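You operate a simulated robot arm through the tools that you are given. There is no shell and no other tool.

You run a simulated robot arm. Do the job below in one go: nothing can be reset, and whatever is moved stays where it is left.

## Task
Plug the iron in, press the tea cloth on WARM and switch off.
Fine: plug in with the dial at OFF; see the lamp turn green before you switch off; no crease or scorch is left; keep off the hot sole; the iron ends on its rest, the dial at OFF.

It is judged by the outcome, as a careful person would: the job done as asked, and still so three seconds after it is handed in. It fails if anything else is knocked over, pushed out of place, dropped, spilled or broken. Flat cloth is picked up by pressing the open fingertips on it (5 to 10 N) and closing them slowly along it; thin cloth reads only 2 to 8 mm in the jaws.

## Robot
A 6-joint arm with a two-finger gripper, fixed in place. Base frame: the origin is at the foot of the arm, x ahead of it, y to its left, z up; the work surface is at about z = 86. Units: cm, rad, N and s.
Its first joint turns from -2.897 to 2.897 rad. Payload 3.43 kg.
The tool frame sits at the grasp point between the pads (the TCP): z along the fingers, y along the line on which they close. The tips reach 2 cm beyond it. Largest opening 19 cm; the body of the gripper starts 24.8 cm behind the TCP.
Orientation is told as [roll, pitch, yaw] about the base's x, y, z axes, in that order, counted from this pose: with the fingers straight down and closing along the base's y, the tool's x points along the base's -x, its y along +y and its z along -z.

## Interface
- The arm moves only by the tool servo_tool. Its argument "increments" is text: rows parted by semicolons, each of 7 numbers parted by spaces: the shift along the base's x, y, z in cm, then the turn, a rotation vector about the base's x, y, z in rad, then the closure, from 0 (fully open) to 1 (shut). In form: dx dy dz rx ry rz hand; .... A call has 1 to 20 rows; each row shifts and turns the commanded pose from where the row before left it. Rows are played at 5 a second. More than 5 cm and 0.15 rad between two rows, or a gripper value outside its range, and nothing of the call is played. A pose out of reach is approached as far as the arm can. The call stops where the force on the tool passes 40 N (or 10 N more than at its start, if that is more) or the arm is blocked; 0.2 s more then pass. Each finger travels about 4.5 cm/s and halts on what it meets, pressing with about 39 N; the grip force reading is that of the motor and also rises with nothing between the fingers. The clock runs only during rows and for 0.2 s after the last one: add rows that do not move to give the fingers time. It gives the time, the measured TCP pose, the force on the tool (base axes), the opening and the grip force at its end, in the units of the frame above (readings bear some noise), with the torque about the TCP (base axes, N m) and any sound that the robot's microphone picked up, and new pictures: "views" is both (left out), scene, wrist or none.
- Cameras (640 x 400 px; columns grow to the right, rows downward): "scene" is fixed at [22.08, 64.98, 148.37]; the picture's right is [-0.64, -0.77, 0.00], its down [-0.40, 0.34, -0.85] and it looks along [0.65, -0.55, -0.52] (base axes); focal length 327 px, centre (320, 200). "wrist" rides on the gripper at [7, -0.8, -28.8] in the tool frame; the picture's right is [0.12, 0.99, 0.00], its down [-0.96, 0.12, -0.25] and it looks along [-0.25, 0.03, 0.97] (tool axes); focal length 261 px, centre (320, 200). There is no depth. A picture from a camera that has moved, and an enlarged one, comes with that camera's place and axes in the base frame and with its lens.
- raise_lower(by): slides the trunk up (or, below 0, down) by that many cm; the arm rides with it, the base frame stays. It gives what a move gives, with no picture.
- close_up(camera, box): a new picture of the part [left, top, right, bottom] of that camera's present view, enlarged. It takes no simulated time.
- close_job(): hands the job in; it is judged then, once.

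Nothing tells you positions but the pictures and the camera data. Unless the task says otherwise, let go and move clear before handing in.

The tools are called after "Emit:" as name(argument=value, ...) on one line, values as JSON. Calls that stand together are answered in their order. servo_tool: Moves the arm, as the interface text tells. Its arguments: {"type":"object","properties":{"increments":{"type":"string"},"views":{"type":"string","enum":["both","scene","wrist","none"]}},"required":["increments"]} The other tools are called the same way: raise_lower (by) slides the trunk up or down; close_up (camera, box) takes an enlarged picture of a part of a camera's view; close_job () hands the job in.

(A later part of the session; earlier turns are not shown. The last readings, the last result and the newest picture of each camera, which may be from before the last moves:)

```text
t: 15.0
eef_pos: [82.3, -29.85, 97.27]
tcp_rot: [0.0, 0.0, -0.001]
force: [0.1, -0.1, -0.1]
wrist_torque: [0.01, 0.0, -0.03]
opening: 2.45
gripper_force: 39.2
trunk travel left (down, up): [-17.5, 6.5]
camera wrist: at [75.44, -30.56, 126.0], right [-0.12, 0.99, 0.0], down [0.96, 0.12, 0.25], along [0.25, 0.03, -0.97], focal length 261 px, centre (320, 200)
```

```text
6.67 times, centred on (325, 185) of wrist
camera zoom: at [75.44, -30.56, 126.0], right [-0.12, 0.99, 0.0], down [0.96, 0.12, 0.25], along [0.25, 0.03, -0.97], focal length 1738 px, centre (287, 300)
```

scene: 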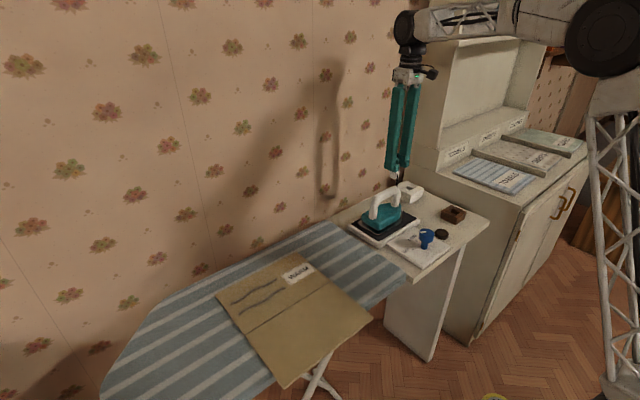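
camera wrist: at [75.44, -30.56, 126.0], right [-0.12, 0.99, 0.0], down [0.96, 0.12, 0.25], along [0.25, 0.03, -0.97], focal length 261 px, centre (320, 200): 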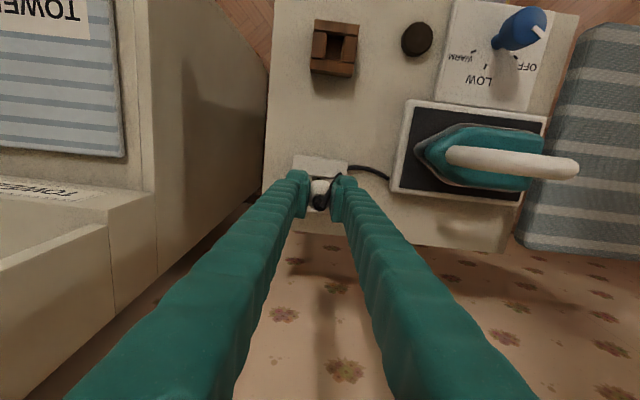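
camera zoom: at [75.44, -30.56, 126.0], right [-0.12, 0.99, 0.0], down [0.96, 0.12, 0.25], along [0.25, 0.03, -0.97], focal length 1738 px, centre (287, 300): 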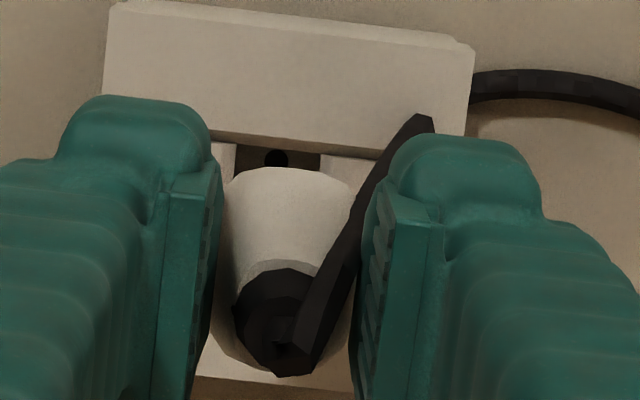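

The boss is over the recess and needs about +0.25 cm in x. I'll correct that and go down until it is just about to enter.

Emit:
servo_tool(increments="0.25 -0.03 -0.5 0 0 0 0.95; 0 0 -0.7 0 0 0 0.95; 0 0 -0.7 0 0 0 0.95; 0 0 -0.6 0 0 0 0.95; 0 0 0 0 0 0 0.95; 0 0 0 0 0 0 0.95", views="none")

Emit:
close_up(camera="scene", box=[402, 172, 428, 198])

Emit:
close_up(camera="wrist", box=[295, 155, 355, 215])

```text
t: 16.4
eef_pos: [82.77, -29.65, 94.67]
tcp_rot: [0.001, -0.001, -0.001]
force: [-0.1, -0.4, -0.2]
wrist_torque: [-0.02, -0.02, 0.01]
opening: 2.43
gripper_force: 39.0
trunk travel left (down, up): [-17.5, 6.5]
```

```text
15.38 times, centred on (415, 185) of scene
camera zoom: at [22.08, 64.98, 148.37], right [-0.64, -0.77, 0.0], down [-0.4, 0.34, -0.85], along [0.65, -0.55, -0.52], focal length 5037 px, centre (-1142, 431)
```

zoom: 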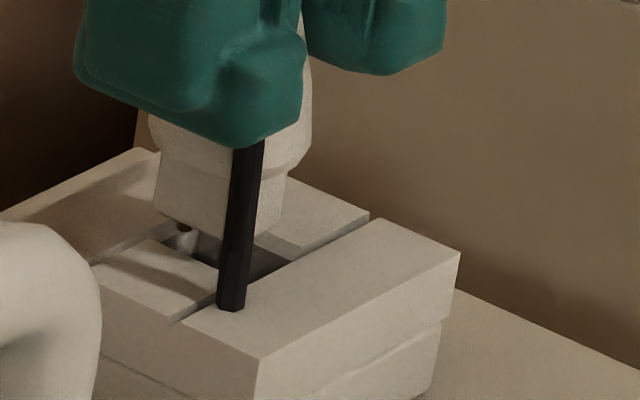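

```text
6.67 times, centred on (325, 185) of wrist
camera zoom: at [75.79, -30.53, 123.46], right [-0.12, 0.99, 0.0], down [0.96, 0.12, 0.25], along [0.25, 0.03, -0.97], focal length 1738 px, centre (287, 300)
```

zoom: 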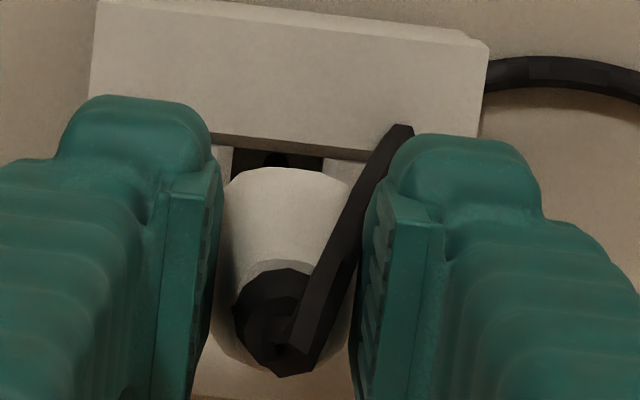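

Both cameras agree a −0.25 cm correction in y is needed. I'll apply it and ease the plug down, watching the force.

Emit:
servo_tool(increments="0 -0.25 0 0 0 0 0.95; 0 0 0 0 0 0 0.95; 0 0 -0.3 0 0 0 0.95; 0 0 -0.3 0 0 0 0.95; 0 0 -0.3 0 0 0 0.95; 0 0 -0.3 0 0 0 0.95; 0 0 0 0 0 0 0.95", views="none")

Emit:
close_up(camera="scene", box=[402, 172, 428, 198])

Emit:
close_up(camera="wrist", box=[295, 155, 355, 215])

```text
t: 18.0
eef_pos: [82.69, -30.0, 93.56]
tcp_rot: [-0.001, 0.001, 0.0]
force: [-4.2, -0.5, 2.6]
wrist_torque: [0.04, 0.17, 0.0]
opening: 2.42
gripper_force: 39.6
trunk travel left (down, up): [-17.5, 6.5]
```

```text
15.38 times, centred on (415, 185) of scene
camera zoom: at [22.08, 64.98, 148.37], right [-0.64, -0.77, 0.0], down [-0.4, 0.34, -0.85], along [0.65, -0.55, -0.52], focal length 5037 px, centre (-1142, 431)
```

zoom: 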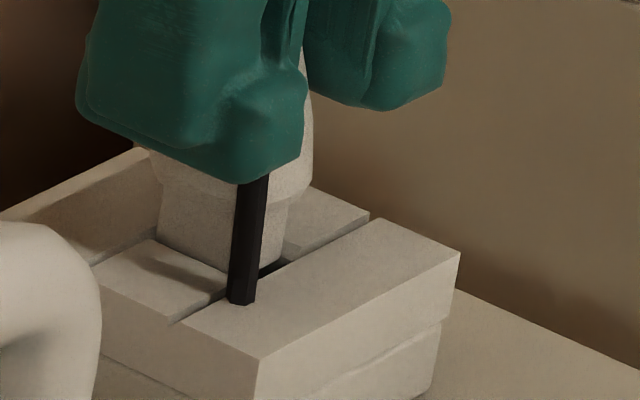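

```text
6.67 times, centred on (325, 185) of wrist
camera zoom: at [75.79, -30.82, 122.41], right [-0.12, 0.99, 0.0], down [0.96, 0.12, 0.25], along [0.25, 0.03, -0.97], focal length 1738 px, centre (287, 300)
```

zoom: 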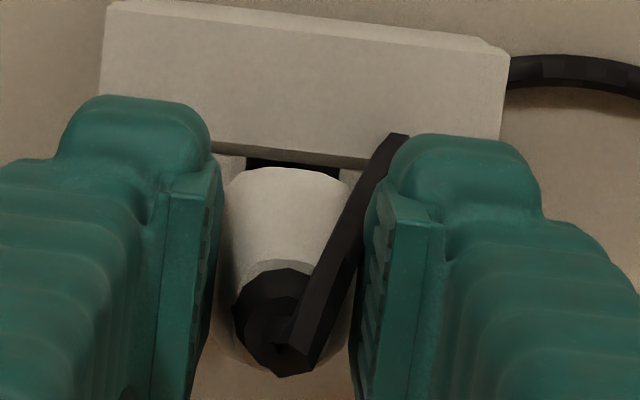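

The boss has started to enter and is leaning lightly on the far edge (Fx = −4). I'll shift −0.2 cm in x and keep going down.

Emit:
servo_tool(increments="-0.2 0 0 0 0 0 0.95; 0 0 0 0 0 0 0.95; 0 0 -0.2 0 0 0 0.95; 0 0 -0.2 0 0 0 0.95; 0 0 -0.2 0 0 0 0.95; 0 0 0 0 0 0 0.95", views="none")

Emit:
close_up(camera="scene", box=[402, 172, 428, 198])

Emit:
close_up(camera="wrist", box=[295, 155, 355, 215])

```text
t: 19.4
eef_pos: [82.63, -30.1, 92.85]
tcp_rot: [0.0, 0.0, 0.0]
force: [-2.7, 0.2, -0.5]
wrist_torque: [0.01, 0.21, -0.01]
opening: 2.45
gripper_force: 38.9
trunk travel left (down, up): [-17.5, 6.5]
```

```text
15.38 times, centred on (415, 185) of scene
camera zoom: at [22.08, 64.98, 148.37], right [-0.64, -0.77, 0.0], down [-0.4, 0.34, -0.85], along [0.65, -0.55, -0.52], focal length 5037 px, centre (-1142, 431)
```

zoom: 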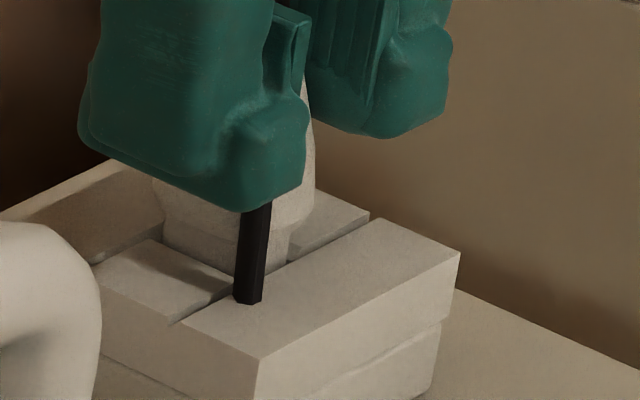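

```text
6.67 times, centred on (325, 185) of wrist
camera zoom: at [75.65, -30.87, 121.7], right [-0.12, 0.99, 0.0], down [0.96, 0.12, 0.25], along [0.25, 0.03, -0.97], focal length 1738 px, centre (287, 300)
```

zoom: 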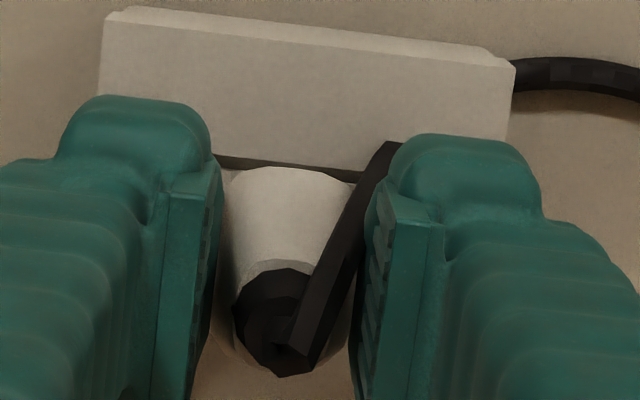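

The boss is sliding into the recess. I'll ease −0.1 in x and press on gently until it seats.

Emit:
servo_tool(increments="-0.12 0 -0.1 0 0 0 0.95; 0 0 -0.2 0 0 0 0.95; 0 0 -0.2 0 0 0 0.95; 0 0 -0.2 0 0 0 0.95; 0 0 0 0 0 0 0.95", views="none")

Emit:
close_up(camera="scene", box=[402, 172, 428, 198])

```text
t: 20.6
eef_pos: [82.56, -29.92, 92.16]
tcp_rot: [-0.001, 0.0, 0.0]
force: [0.0, 0.1, 2.7]
wrist_torque: [-0.06, -0.06, 0.03]
opening: 2.43
gripper_force: 39.0
trunk travel left (down, up): [-17.5, 6.5]
```

```text
15.38 times, centred on (415, 185) of scene
camera zoom: at [22.08, 64.98, 148.37], right [-0.64, -0.77, 0.0], down [-0.4, 0.34, -0.85], along [0.65, -0.55, -0.52], focal length 5037 px, centre (-1142, 431)
```

zoom: 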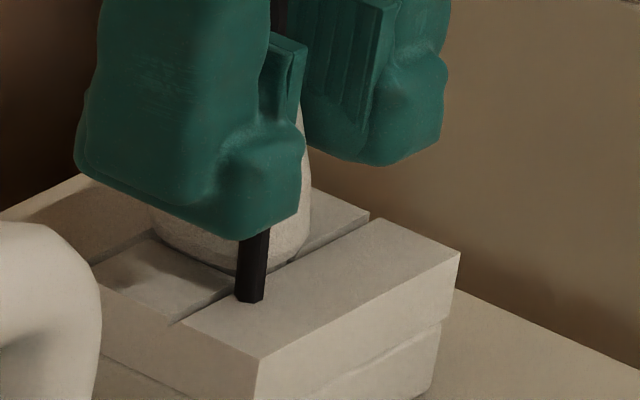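

Emit:
servo_tool(increments="0 0 -0.15 0 0 0 0.95; 0 0 -0.15 0 0 0 0.95; 0 0 0 0 0 0 0.95", views="none")

Emit:
close_up(camera="scene", box=[402, 172, 428, 198])

Emit:
close_up(camera="scene", box=[400, 215, 460, 265])

```text
t: 21.4
eef_pos: [82.56, -30.06, 92.28]
tcp_rot: [-0.001, -0.003, -0.001]
force: [5.5, -1.3, 30.3]
wrist_torque: [-0.09, -0.44, -0.01]
opening: 2.41
gripper_force: 39.3
trunk travel left (down, up): [-17.5, 6.5]
```

```text
15.38 times, centred on (415, 185) of scene
camera zoom: at [22.08, 64.98, 148.37], right [-0.64, -0.77, 0.0], down [-0.4, 0.34, -0.85], along [0.65, -0.55, -0.52], focal length 5037 px, centre (-1142, 431)
```

zoom: 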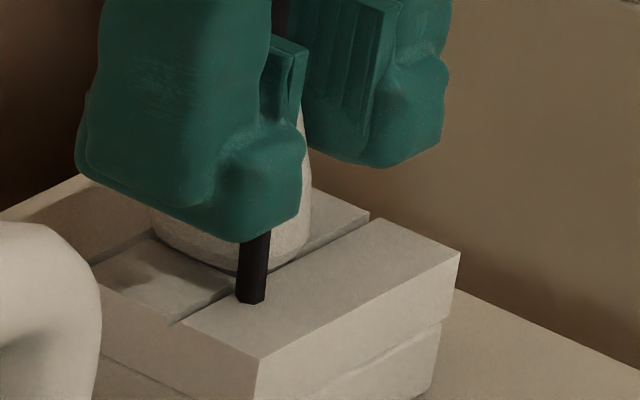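

```text
8.00 times, centred on (430, 240) of scene
camera zoom: at [22.08, 64.98, 148.37], right [-0.64, -0.77, 0.0], down [-0.4, 0.34, -0.85], along [0.65, -0.55, -0.52], focal length 2619 px, centre (-560, -120)
```

zoom: 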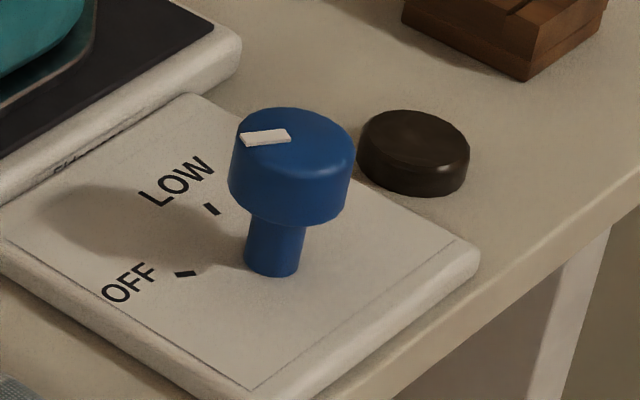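

Fz reads 30 N with the shoulder flush on the socket block, so the plug looks seated. I'll open the fingers, rise and check.

Emit:
servo_tool(increments="0 0 0.1 0 0 0 0.9; 0 0 0 0 0 0 0.8; 0 0 0 0 0 0 0.68; 0 0 0 0 0 0 0.66; 0 0 0 0 0 0 0.66; 0 0 0.5 0 0 0 0.66; 0 0 1.5 0 0 0 0.66; 0 0 2 0 0 0 0.66; 0 0 2.5 0 0 0 0.66; 0 0 3 0 0 0 0.66; 0 0 0 0 0 0 0.66", views="both")

Emit:
close_up(camera="scene", box=[395, 165, 435, 205])

Emit:
close_up(camera="wrist", box=[270, 130, 370, 220])

Emit:
close_up(camera="scene", box=[400, 215, 460, 265])

```text
t: 23.8
eef_pos: [82.49, -29.97, 101.69]
tcp_rot: [0.0, 0.001, -0.001]
force: [0.1, 0.0, 0.4]
wrist_torque: [0.0, -0.03, -0.01]
opening: 6.49
gripper_force: 0.0
trunk travel left (down, up): [-17.5, 6.5]
camera wrist: at [75.55, -30.84, 130.45], right [-0.12, 0.99, 0.0], down [0.96, 0.12, 0.25], along [0.25, 0.03, -0.97], focal length 261 px, centre (320, 200)
```

scene: 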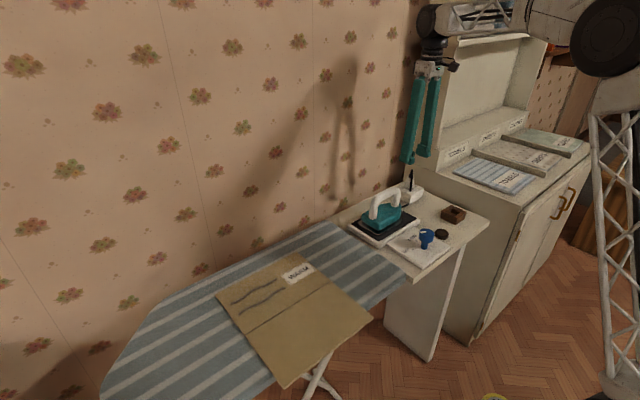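
wrist: 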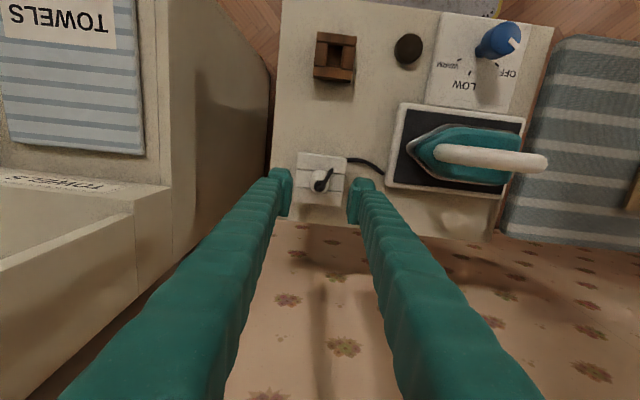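

```text
10.00 times, centred on (415, 185) of scene
camera zoom: at [22.08, 64.98, 148.37], right [-0.64, -0.77, 0.0], down [-0.4, 0.34, -0.85], along [0.65, -0.55, -0.52], focal length 3274 px, centre (-630, 350)
```

zoom: 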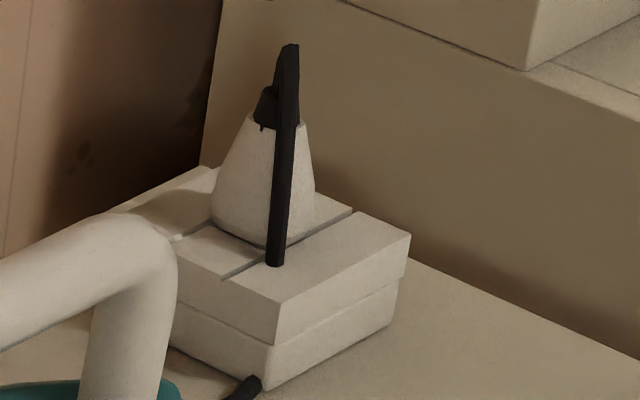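

```text
4.44 times, centred on (320, 175) of wrist
camera zoom: at [75.55, -30.84, 130.45], right [-0.12, 0.99, 0.0], down [0.96, 0.12, 0.25], along [0.25, 0.03, -0.97], focal length 1158 px, centre (320, 311)
```

zoom: 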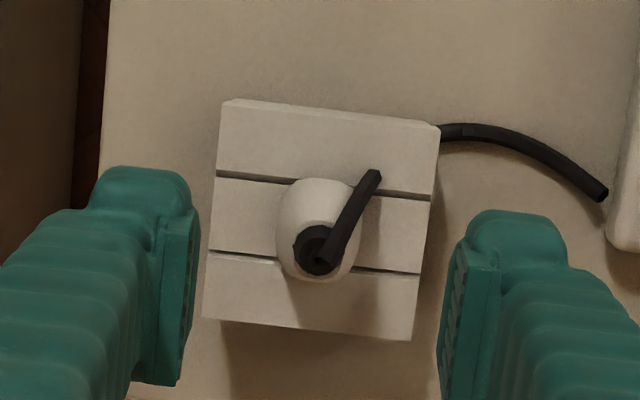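

```text
8.00 times, centred on (430, 240) of scene
camera zoom: at [22.08, 64.98, 148.37], right [-0.64, -0.77, 0.0], down [-0.4, 0.34, -0.85], along [0.65, -0.55, -0.52], focal length 2619 px, centre (-560, -120)
```

zoom: 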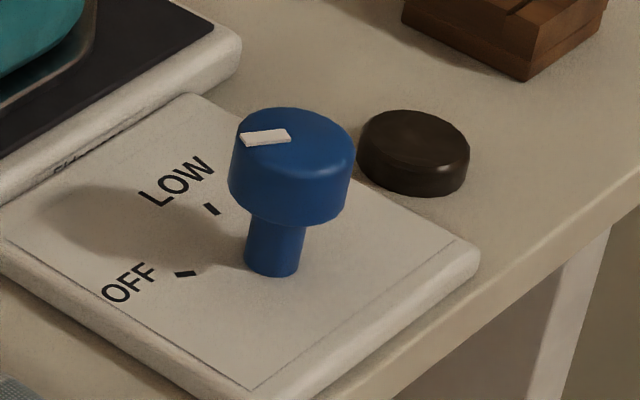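

The plug is fully seated and the dial is still at OFF with the lamp dark. Next is the dial: its knob axis is at about (60.4,-7.5) with the top at z≈91. I'll go above it with the gripper pre-turned +1.0 rad so the roughly −2.1 rad turn to WARM is balanced.

Emit:
servo_tool(increments="0 0 2.5 0 0 0 0.63; -3.1 3.2 0 0 0 0.14 0.63; -3.1 3.2 0 0 0 0.14 0.63; -3.1 3.2 0 0 0 0.14 0.63; -3.1 3.2 0 0 0 0.14 0.63; -3.1 3.2 0 0 0 0.14 0.63; -3.1 3.2 0 0 0 0.14 0.63; -3.1 3.1 0 0 0 0.14 0.63; 0 0 -3 0 0 0 0.63; 0 0 0 0 0 0 0.63; 0 0 0 0 0 0 0.63", views="both")

Emit:
close_up(camera="wrist", box=[260, 130, 380, 230])

Emit:
close_up(camera="scene", box=[390, 180, 470, 270])

```text
t: 26.2
eef_pos: [60.58, -7.7, 101.04]
tcp_rot: [0.0, 0.0, 0.981]
force: [0.3, -0.2, 0.1]
wrist_torque: [0.02, -0.01, -0.01]
opening: 7.02
gripper_force: 0.1
trunk travel left (down, up): [-17.5, 6.5]
camera wrist: at [57.47, -13.99, 129.83], right [-0.89, 0.45, 0.0], down [0.44, 0.86, 0.25], along [0.11, 0.22, -0.97], focal length 261 px, centre (320, 200)
```

scene: 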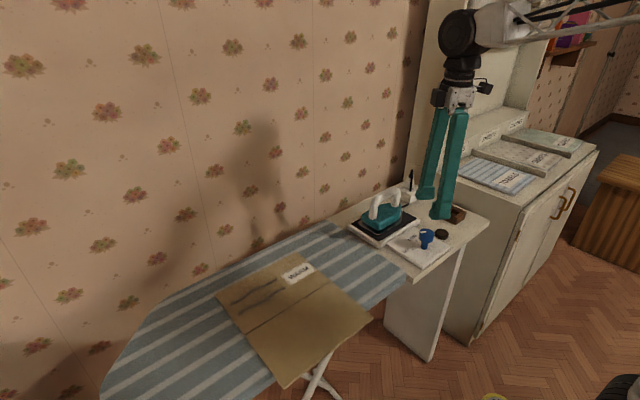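
wrist: 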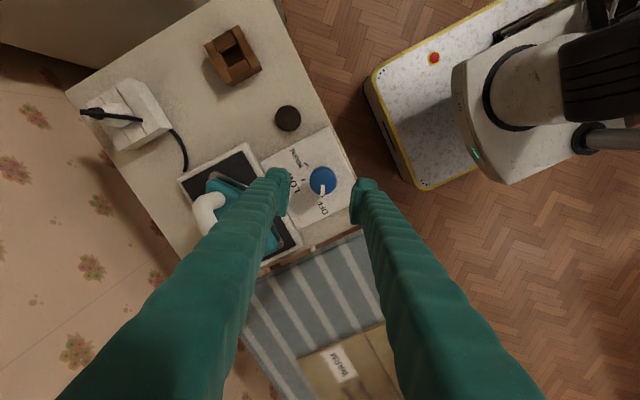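

```text
4.00 times, centred on (320, 180) of wrist
camera zoom: at [57.47, -13.99, 129.83], right [-0.89, 0.45, 0.0], down [0.44, 0.86, 0.25], along [0.11, 0.22, -0.97], focal length 1043 px, centre (320, 280)
```

zoom: 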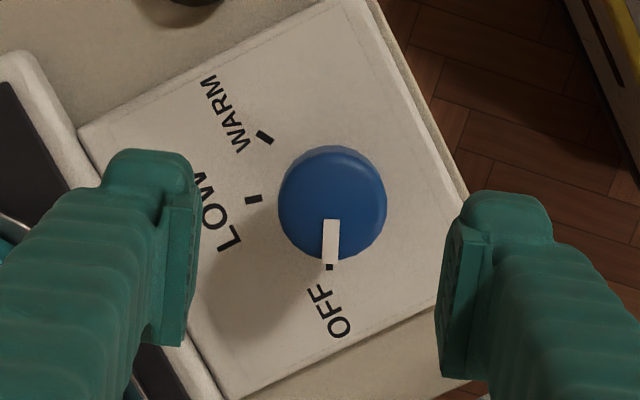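

```text
4.44 times, centred on (430, 225) of scene
camera zoom: at [22.08, 64.98, 148.37], right [-0.64, -0.77, 0.0], down [-0.4, 0.34, -0.85], along [0.65, -0.55, -0.52], focal length 1455 px, centre (-169, 89)
```

zoom: 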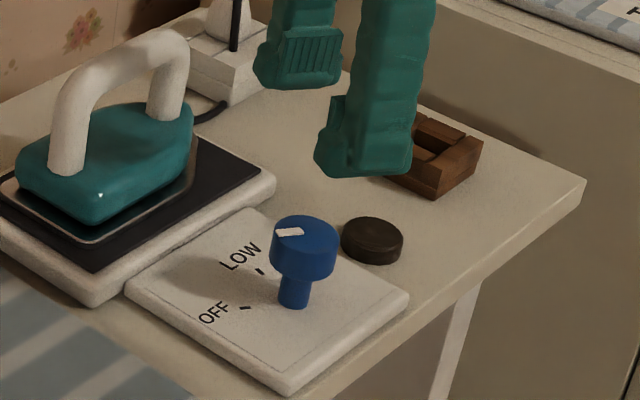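

The knob is about 0.5 cm off the TCP line. I'll correct that, drop to just above the knob and re-check.

Emit:
servo_tool(increments="-0.47 0.24 -1.5 0 0 0 0.63; 0 0 -2 0 0 0 0.63; 0 0 -2 0 0 0 0.63; 0 0 -1.5 0 0 0 0.63; 0 0 0 0 0 0 0.63; 0 0 0 0 0 0 0.63", views="none")

Emit:
close_up(camera="wrist", box=[260, 130, 380, 230])

Emit:
close_up(camera="scene", box=[390, 190, 470, 270])

```text
t: 27.6
eef_pos: [60.26, -7.4, 93.92]
tcp_rot: [0.001, -0.001, 0.978]
force: [0.2, 0.0, 0.4]
wrist_torque: [-0.01, 0.0, 0.0]
opening: 7.06
gripper_force: 0.1
trunk travel left (down, up): [-17.5, 6.5]
```

```text
4.00 times, centred on (320, 180) of wrist
camera zoom: at [57.14, -13.68, 122.77], right [-0.89, 0.45, 0.0], down [0.44, 0.86, 0.25], along [0.11, 0.22, -0.97], focal length 1043 px, centre (320, 280)
```

zoom: 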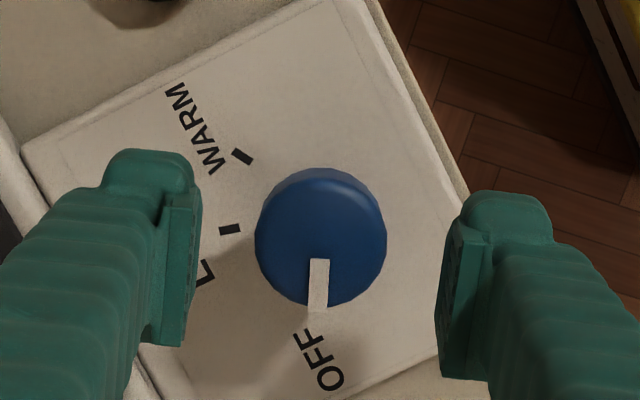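

```text
5.00 times, centred on (430, 230) of scene
camera zoom: at [22.08, 64.98, 148.37], right [-0.64, -0.77, 0.0], down [-0.4, 0.34, -0.85], along [0.65, -0.55, -0.52], focal length 1637 px, centre (-230, 50)
```

zoom: 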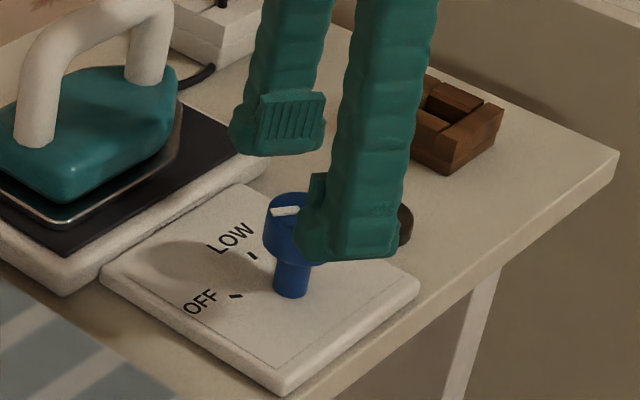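

Aligned to within 0.1 cm. I'll go down around the knob now.

Emit:
servo_tool(increments="0 0 -1 0 0 0 0.63; 0 0 -1 0 0 0 0.63; 0 0 -1 0 0 0 0.63; 0 0 -0.9 0 0 0 0.63; 0 0 0 0 0 0 0.63", views="none")

Emit:
close_up(camera="wrist", box=[260, 130, 380, 230])

Emit:
close_up(camera="scene", box=[390, 190, 470, 270])

```text
t: 28.8
eef_pos: [60.3, -7.21, 90.07]
tcp_rot: [-0.001, 0.0, 0.979]
force: [0.2, 0.0, -0.4]
wrist_torque: [0.04, -0.03, 0.01]
opening: 7.03
gripper_force: 0.0
trunk travel left (down, up): [-17.5, 6.5]
```

```text
4.00 times, centred on (320, 180) of wrist
camera zoom: at [57.21, -13.6, 118.92], right [-0.89, 0.45, 0.0], down [0.44, 0.86, 0.25], along [0.11, 0.22, -0.97], focal length 1043 px, centre (320, 280)
```

zoom: 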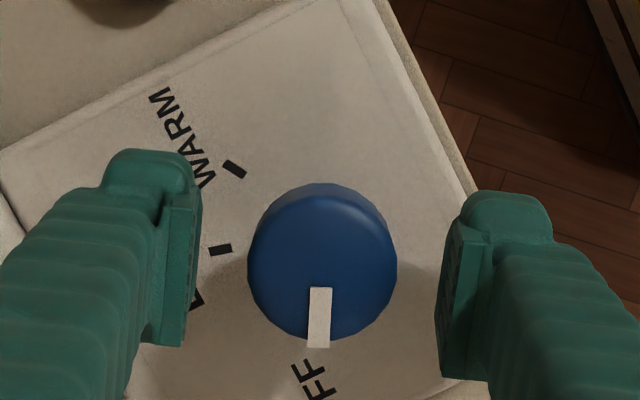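

```text
5.00 times, centred on (430, 230) of scene
camera zoom: at [22.08, 64.98, 148.37], right [-0.64, -0.77, 0.0], down [-0.4, 0.34, -0.85], along [0.65, -0.55, -0.52], focal length 1637 px, centre (-230, 50)
```

zoom: 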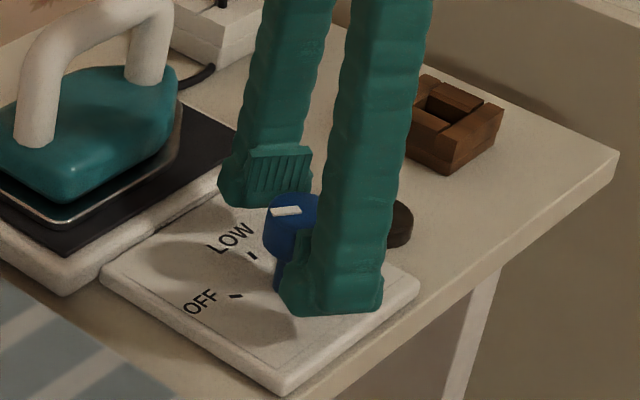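

Emit:
servo_tool(increments="0 0 -0.4 0 0 0 0.63; 0 0 0 0 0 0 0.7; 0 0 0 0 0 0 0.76; 0 0 0 0 0 0 0.82; 0 0 0 0 0 0 0.86; 0 0 0 0 0 0 0.88", views="none")

Emit:
close_up(camera="wrist", box=[260, 130, 380, 230])

Emit:
close_up(camera="scene", box=[390, 190, 470, 270])

```text
t: 30.2
eef_pos: [60.32, -7.39, 89.65]
tcp_rot: [-0.001, 0.002, 0.977]
force: [-0.2, 0.6, -0.9]
wrist_torque: [0.04, 0.03, 0.03]
opening: 4.01
gripper_force: 45.1
trunk travel left (down, up): [-17.5, 6.5]
```

```text
4.00 times, centred on (320, 180) of wrist
camera zoom: at [57.21, -13.56, 118.5], right [-0.89, 0.45, 0.0], down [0.44, 0.86, 0.25], along [0.11, 0.22, -0.97], focal length 1043 px, centre (320, 280)
```

zoom: 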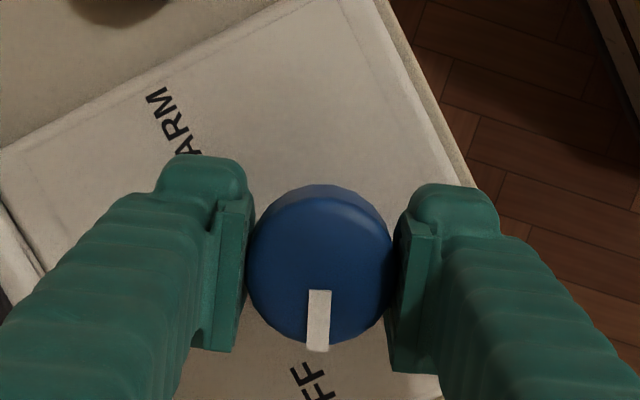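

```text
5.00 times, centred on (430, 230) of scene
camera zoom: at [22.08, 64.98, 148.37], right [-0.64, -0.77, 0.0], down [-0.4, 0.34, -0.85], along [0.65, -0.55, -0.52], focal length 1637 px, centre (-230, 50)
```

zoom: 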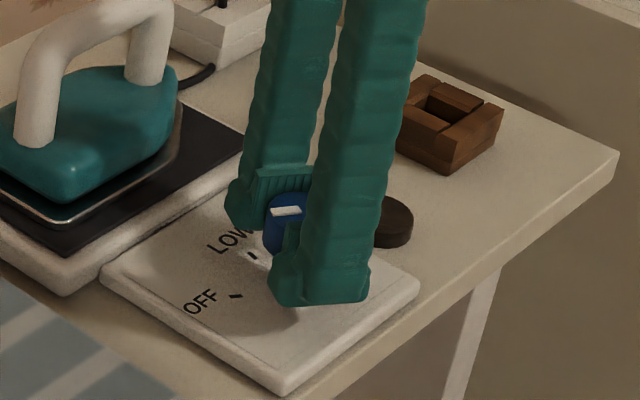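

The knob is gripped at 4.0 cm. I'll turn it clockwise (negative z) towards WARM, checking partway.

Emit:
servo_tool(increments="0 0 0 0 0 -0.12 0.88; 0 0 0 0 0 -0.14 0.88; 0 0 0 0 0 -0.14 0.88; 0 0 0 0 0 -0.14 0.88; 0 0 0 0 0 -0.14 0.88; 0 0 0 0 0 -0.14 0.88; 0 0 0 0 0 -0.14 0.88; 0 0 0 0 0 0 0.88", views="none")

Emit:
close_up(camera="wrist", box=[260, 110, 380, 230])

Emit:
close_up(camera="scene", box=[390, 190, 470, 270])

```text
t: 32.0
eef_pos: [60.13, -7.47, 89.79]
tcp_rot: [0.001, 0.0, 0.02]
force: [-7.5, -33.7, -15.4]
wrist_torque: [-0.29, 0.16, -0.02]
opening: 3.81
gripper_force: 45.1
trunk travel left (down, up): [-17.5, 6.5]
```

```text
3.33 times, centred on (320, 170) of wrist
camera zoom: at [53.27, -8.44, 118.52], right [-0.14, 0.99, 0.0], down [0.96, 0.13, 0.25], along [0.24, 0.03, -0.97], focal length 869 px, centre (320, 300)
```

zoom: 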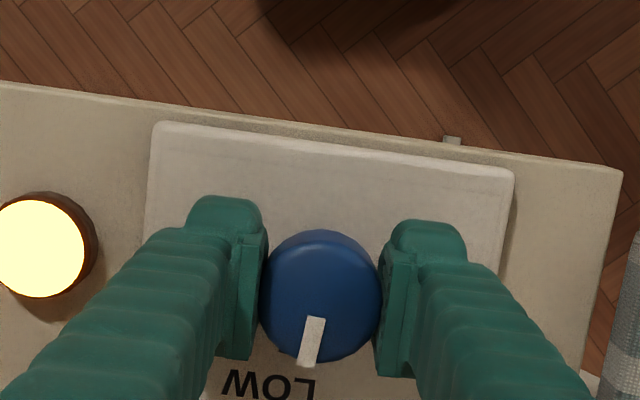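

```text
5.00 times, centred on (430, 230) of scene
camera zoom: at [22.08, 64.98, 148.37], right [-0.64, -0.77, 0.0], down [-0.4, 0.34, -0.85], along [0.65, -0.55, -0.52], focal length 1637 px, centre (-230, 50)
```

zoom: 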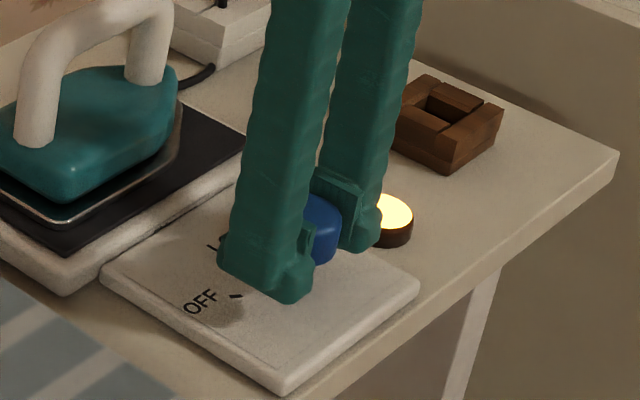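

The lamp has come on amber, so it is heating. There is a side force from being slightly off-centre; I'll relieve that before going on.

Emit:
servo_tool(increments="-0.03 -0.12 -0.06 0 0 0 0.88; 0 0 0 0 0 0 0.88", views="none")

```text
t: 32.6
eef_pos: [60.24, -7.51, 89.76]
tcp_rot: [0.0, 0.0, 0.022]
force: [-11.1, -24.0, -6.1]
wrist_torque: [-0.1, 0.33, 0.0]
opening: 3.81
gripper_force: 44.9
trunk travel left (down, up): [-17.5, 6.5]
```

Emit:
servo_tool(increments="-0.1 -0.15 -0.04 0 0 0 0.88; -0.05 -0.12 0 0 0 0 0.88; 0 0 0 0 0 0 0.88", views="none")

Emit:
close_up(camera="wrist", box=[260, 110, 380, 230])

```text
t: 33.4
eef_pos: [60.22, -7.59, 89.76]
tcp_rot: [0.001, -0.001, 0.018]
force: [6.9, 21.2, 2.4]
wrist_torque: [0.38, -0.14, 0.06]
opening: 3.79
gripper_force: 45.3
trunk travel left (down, up): [-17.5, 6.5]
```

```text
3.33 times, centred on (320, 170) of wrist
camera zoom: at [53.16, -8.52, 118.5], right [-0.14, 0.99, 0.0], down [0.96, 0.13, 0.25], along [0.25, 0.04, -0.97], focal length 869 px, centre (320, 300)
```

zoom: 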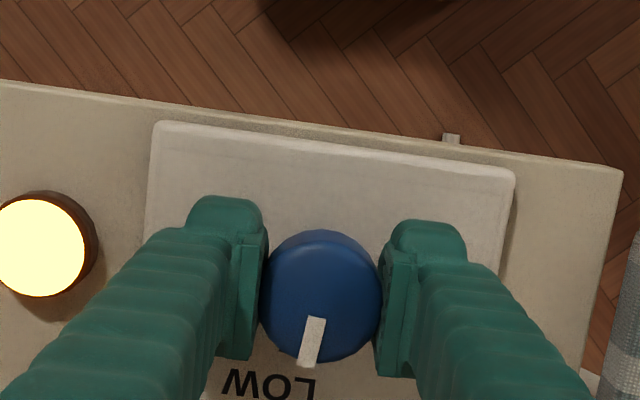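

Emit:
servo_tool(increments="0.05 0.12 0 0 0 0 0.88; 0 0 0 0 0 -0.12 0.88; 0 0 0 0 0 -0.12 0.88; 0 0 0 0 0 -0.12 0.88; 0 0 0 0 0 0 0.88", views="none")

```text
t: 34.6
eef_pos: [60.19, -7.55, 89.71]
tcp_rot: [0.002, -0.002, -0.34]
force: [8.1, 27.4, 25.0]
wrist_torque: [0.37, -0.05, -0.02]
opening: 3.8
gripper_force: 45.0
trunk travel left (down, up): [-17.5, 6.5]
```

Rather than fight the off-centre grip, I'll let go, re-centre on the knob and grip again for the rest of the turn.

Emit:
servo_tool(increments="0 0 0 0 0 0 0.8; 0 0 0 0 0 0 0.72; 0 0 0 0 0 0 0.72; 0 0 0 0 0 0 0.72", views="none")

Emit:
close_up(camera="wrist", box=[260, 130, 380, 230])

Emit:
close_up(camera="scene", box=[390, 190, 470, 270])

```text
t: 35.6
eef_pos: [60.14, -7.62, 89.65]
tcp_rot: [0.002, -0.001, -0.34]
force: [0.2, -0.8, 0.2]
wrist_torque: [0.01, -0.01, 0.01]
opening: 5.34
gripper_force: 0.0
trunk travel left (down, up): [-17.5, 6.5]
```

```text
4.00 times, centred on (320, 180) of wrist
camera zoom: at [53.26, -6.07, 118.4], right [0.22, 0.98, 0.0], down [0.95, -0.21, 0.25], along [0.24, -0.05, -0.97], focal length 1043 px, centre (320, 280)
```

zoom: 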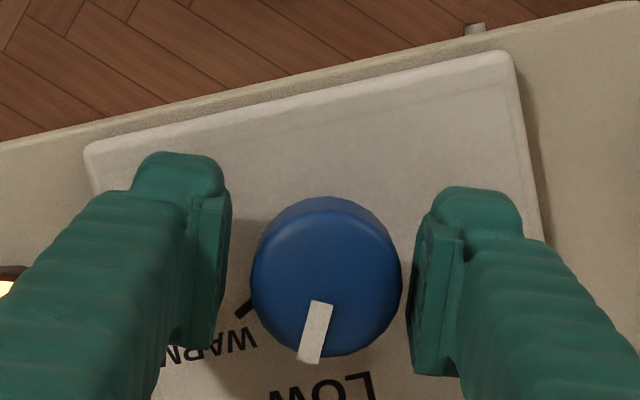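

```text
5.00 times, centred on (430, 230) of scene
camera zoom: at [22.08, 64.98, 148.37], right [-0.64, -0.77, 0.0], down [-0.4, 0.34, -0.85], along [0.65, -0.55, -0.52], focal length 1637 px, centre (-230, 50)
```

zoom: 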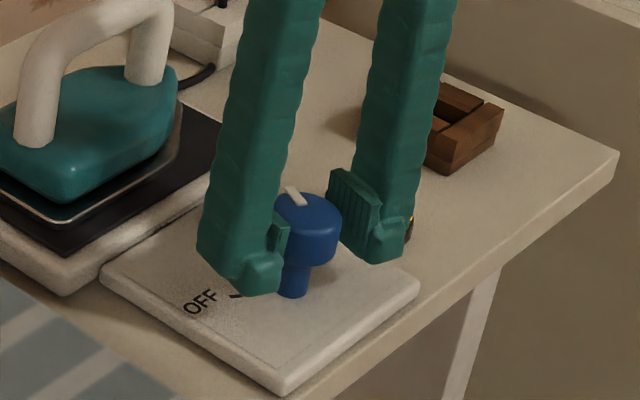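

Emit:
servo_tool(increments="0.05 0.2 0 0 0 0 0.72; 0 0 0 0 0 0 0.74; 0 0 0 0 0 0 0.78; 0 0 0 0 0 0 0.82; 0 0 0 0 0 0 0.86; 0 0 0 0 0 0 0.86", views="none")

Emit:
servo_tool(increments="0 0 0 0 0 -0.1 0.86; 0 0 0 0 0 -0.1 0.86; 0 0 0 0 0 -0.1 0.86; 0 0 0 0 0 0 0.86", views="none")

Emit:
close_up(camera="wrist", box=[260, 130, 380, 230])

Emit:
close_up(camera="wrist", box=[180, 130, 340, 230])

```text
t: 37.0
eef_pos: [60.17, -7.59, 89.62]
tcp_rot: [0.001, -0.002, -0.342]
force: [-2.7, -6.6, -1.3]
wrist_torque: [-0.05, 0.02, 0.01]
opening: 3.76
gripper_force: 45.0
trunk travel left (down, up): [-17.5, 6.5]
```

```text
t: 38.0
eef_pos: [60.17, -7.5, 89.67]
tcp_rot: [0.002, -0.001, -0.642]
force: [4.5, -7.5, 2.0]
wrist_torque: [-0.07, -0.06, 0.0]
opening: 3.76
gripper_force: 44.4
trunk travel left (down, up): [-17.5, 6.5]
```

```text
4.00 times, centred on (320, 180) of wrist
camera zoom: at [54.07, -3.92, 118.42], right [0.5, 0.87, 0.0], down [0.84, -0.48, 0.25], along [0.22, -0.12, -0.97], focal length 1043 px, centre (320, 280)
```

zoom: 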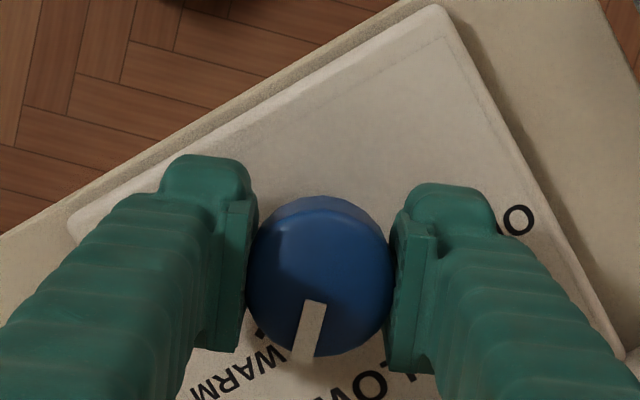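

```text
4.00 times, centred on (260, 180) of wrist
camera zoom: at [54.07, -3.92, 118.42], right [0.5, 0.87, 0.0], down [0.84, -0.48, 0.25], along [0.22, -0.12, -0.97], focal length 1043 px, centre (560, 280)
```

zoom: 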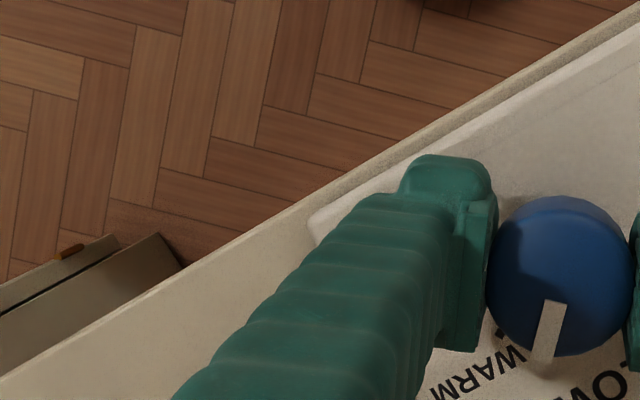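

Forces are low now and the pointer is about 20° short of WARM. I'll continue.

Emit:
servo_tool(increments="0 0 0 0 0 -0.1 0.86; 0 0 0 0 0 -0.1 0.86; 0 0 0 0 0 -0.08 0.86; 0 0 0 0 0 0 0.86", views="none")

Emit:
close_up(camera="wrist", box=[260, 130, 380, 230])

Emit:
close_up(camera="scene", box=[390, 190, 470, 270])

```text
t: 39.0
eef_pos: [60.25, -7.53, 89.62]
tcp_rot: [-0.001, 0.001, -0.923]
force: [-2.7, -1.2, 1.3]
wrist_torque: [0.12, 0.17, 0.21]
opening: 3.77
gripper_force: 44.7
trunk travel left (down, up): [-17.5, 6.5]
```

```text
4.00 times, centred on (320, 180) of wrist
camera zoom: at [55.33, -2.36, 118.42], right [0.72, 0.7, 0.0], down [0.67, -0.7, 0.25], along [0.17, -0.18, -0.97], focal length 1043 px, centre (320, 280)
```

zoom: 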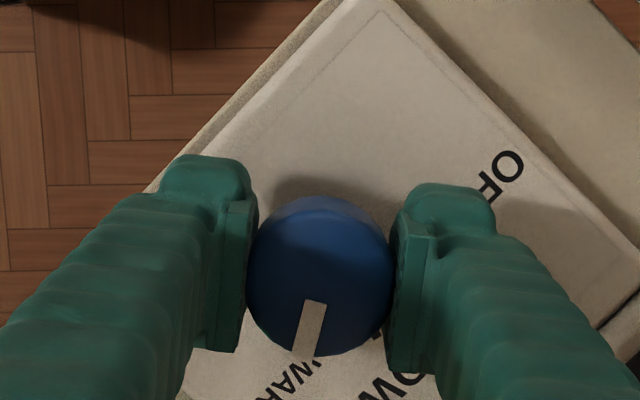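

```text
5.00 times, centred on (430, 230) of scene
camera zoom: at [22.08, 64.98, 148.37], right [-0.64, -0.77, 0.0], down [-0.4, 0.34, -0.85], along [0.65, -0.55, -0.52], focal length 1637 px, centre (-230, 50)
```

zoom: 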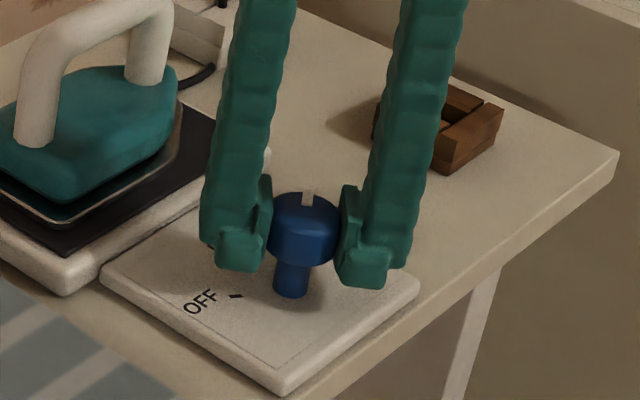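

The pointer looks at about −59° and WARM is at about −62°. I'll add a little, then open and rise to check the pointer against the tick and the lamp.

Emit:
servo_tool(increments="0 0 0 0 0 -0.05 0.86; 0 0 0 0 0 0 0.86; 0 0 0 0 0 0 0.78; 0 0 0 0 0 0 0.68; 0 0 0 0 0 0 0.64; 0 0 0 0 0 0 0.64; 0 0 2 0 0 0 0.64; 0 0 4 0 0 0 0.64; 0 0 4 0 0 0 0.64; 0 0 0 0 0 0 0.64", views="both")

Emit:
close_up(camera="wrist", box=[260, 120, 380, 220])

Emit:
close_up(camera="scene", box=[390, 190, 470, 270])

```text
t: 41.2
eef_pos: [60.25, -7.49, 99.65]
tcp_rot: [0.001, -0.001, -0.971]
force: [-0.9, 0.5, -0.1]
wrist_torque: [0.0, 0.02, 0.03]
opening: 6.82
gripper_force: 0.0
trunk travel left (down, up): [-17.5, 6.5]
camera wrist: at [55.65, -2.03, 128.5], right [0.75, 0.66, 0.0], down [0.64, -0.73, 0.25], along [0.16, -0.19, -0.97], focal length 261 px, centre (320, 200)
```

scene: 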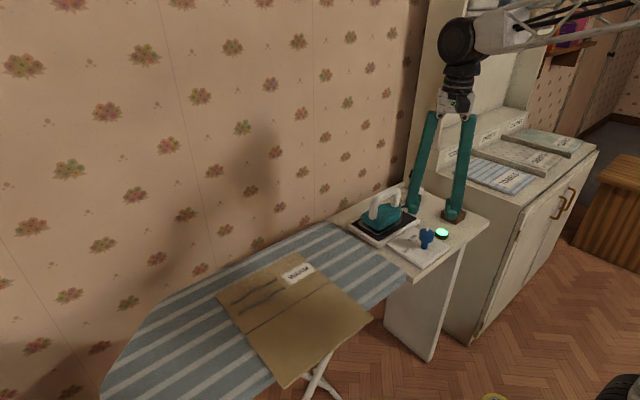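
wrist: 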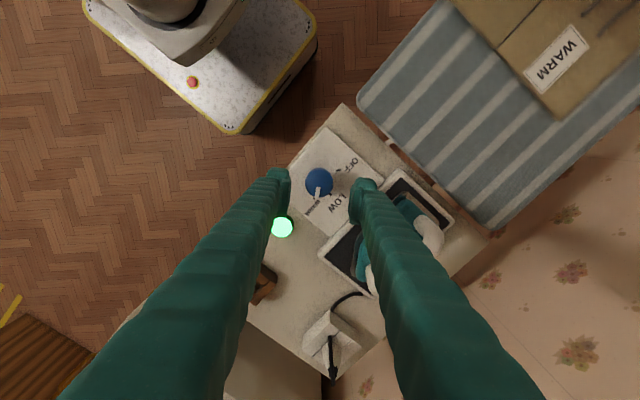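

```text
4.00 times, centred on (320, 170) of wrist
camera zoom: at [55.65, -2.03, 128.5], right [0.75, 0.66, 0.0], down [0.64, -0.73, 0.25], along [0.16, -0.19, -0.97], focal length 1043 px, centre (320, 320)
```

zoom: 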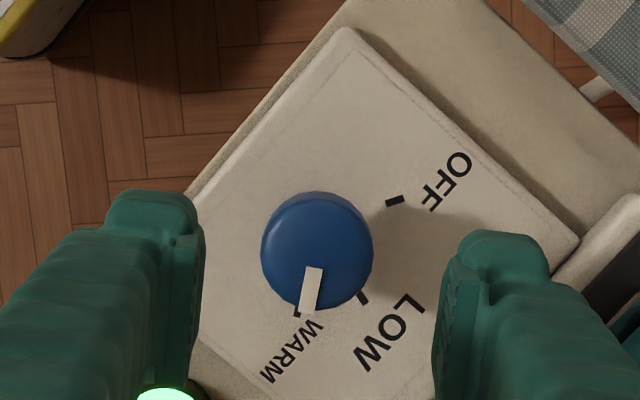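

```text
5.00 times, centred on (430, 230) of scene
camera zoom: at [22.08, 64.98, 148.37], right [-0.64, -0.77, 0.0], down [-0.4, 0.34, -0.85], along [0.65, -0.55, -0.52], focal length 1637 px, centre (-230, 50)
```

zoom: 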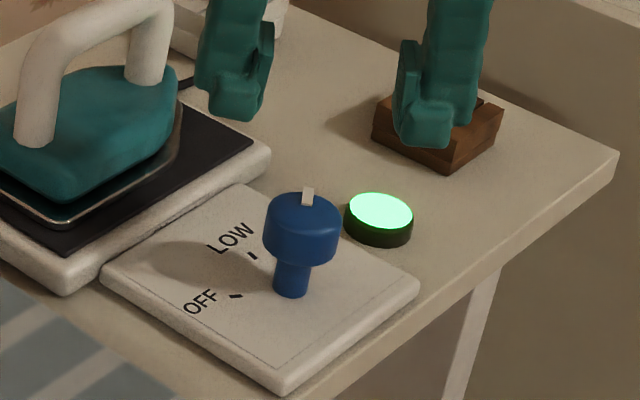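

The lamp is now green and the pointer lines up with WARM. Now for the iron: its handle bar runs along y, so I'll rise, turn the gripper to close along x, and move above the handle.

Emit:
servo_tool(increments="0 0 4 0 0 0.14 0.5; 0 0 4 0 0 0.14 0.5; 3 0 0 0 0 0.145 0.5; 3 0 0 0 0 0.145 0.5; 3 0 0 0 0 0.145 0.5; 3 0 0 0 0 0.145 0.5; 3 0 0 0 0 0.145 0.5; 0 0 0 0 0 0.145 0.5; 0 0 0 0 0 0.145 0.5; 0 0 0 0 0 0.145 0.5; 0 0 0 0 0 0.145 0.5; 0 0 0 0 0 0.145 0.5; 0 0 0 0 0 0.145 0.5; 0 0 0 0 0 0.145 0.5; 0 0 0 0 0 0.145 0.5; 0 0 0 0 0 0.145 0.5; 0 0 0 0 0 0.145 0.5; 0 0 0 0 0 0.085 0.5; 0 0 0 0 0 0 0.5; 0 0 0 0 0 0 0.5", views="both")

Emit:
close_up(camera="wrist", box=[230, 110, 410, 240])

Emit:
close_up(camera="scene", box=[340, 150, 460, 260])

```text
t: 45.4
eef_pos: [75.16, -7.5, 107.54]
tcp_rot: [0.0, 0.0, 1.57]
force: [0.4, -0.4, -0.6]
wrist_torque: [0.04, 0.04, -0.02]
opening: 9.51
gripper_force: 0.0
trunk travel left (down, up): [-17.5, 6.5]
camera wrist: at [76.12, -14.52, 136.46], right [-0.99, -0.12, 0.0], down [-0.12, 0.96, 0.25], along [-0.03, 0.25, -0.97], focal length 261 px, centre (320, 200)
```

scene: 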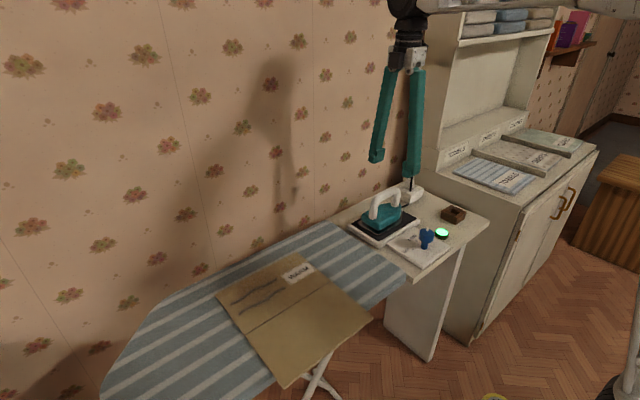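
wrist: 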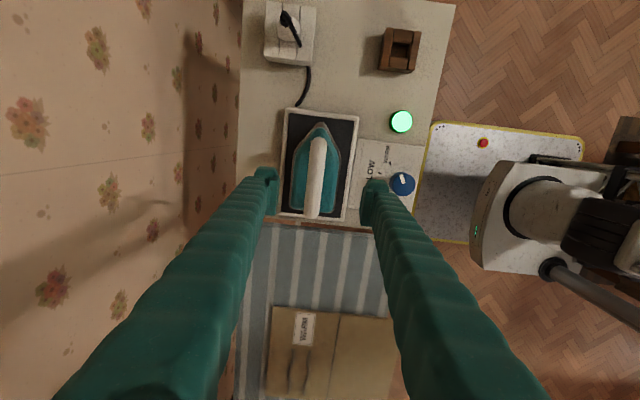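

```text
3.08 times, centred on (320, 175) of wrist
camera zoom: at [76.12, -14.52, 136.46], right [-0.99, -0.12, 0.0], down [-0.12, 0.96, 0.25], along [-0.03, 0.25, -0.97], focal length 802 px, centre (320, 277)
```

zoom: 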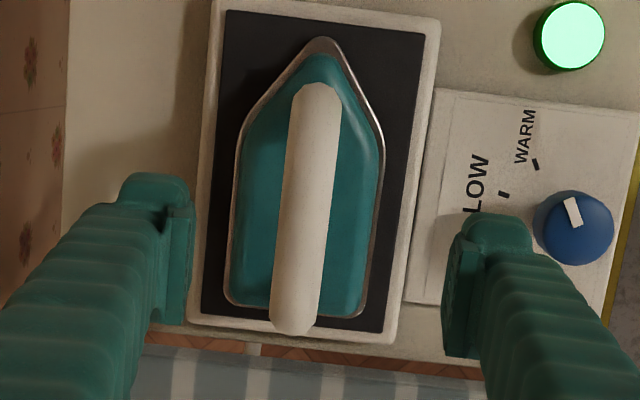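

```text
3.64 times, centred on (400, 205) of scene
camera zoom: at [22.08, 64.98, 148.37], right [-0.64, -0.77, 0.0], down [-0.4, 0.34, -0.85], along [0.65, -0.55, -0.52], focal length 1191 px, centre (29, 182)
```

zoom: 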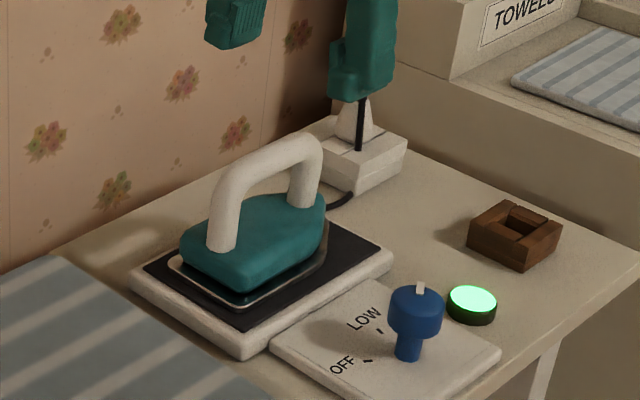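

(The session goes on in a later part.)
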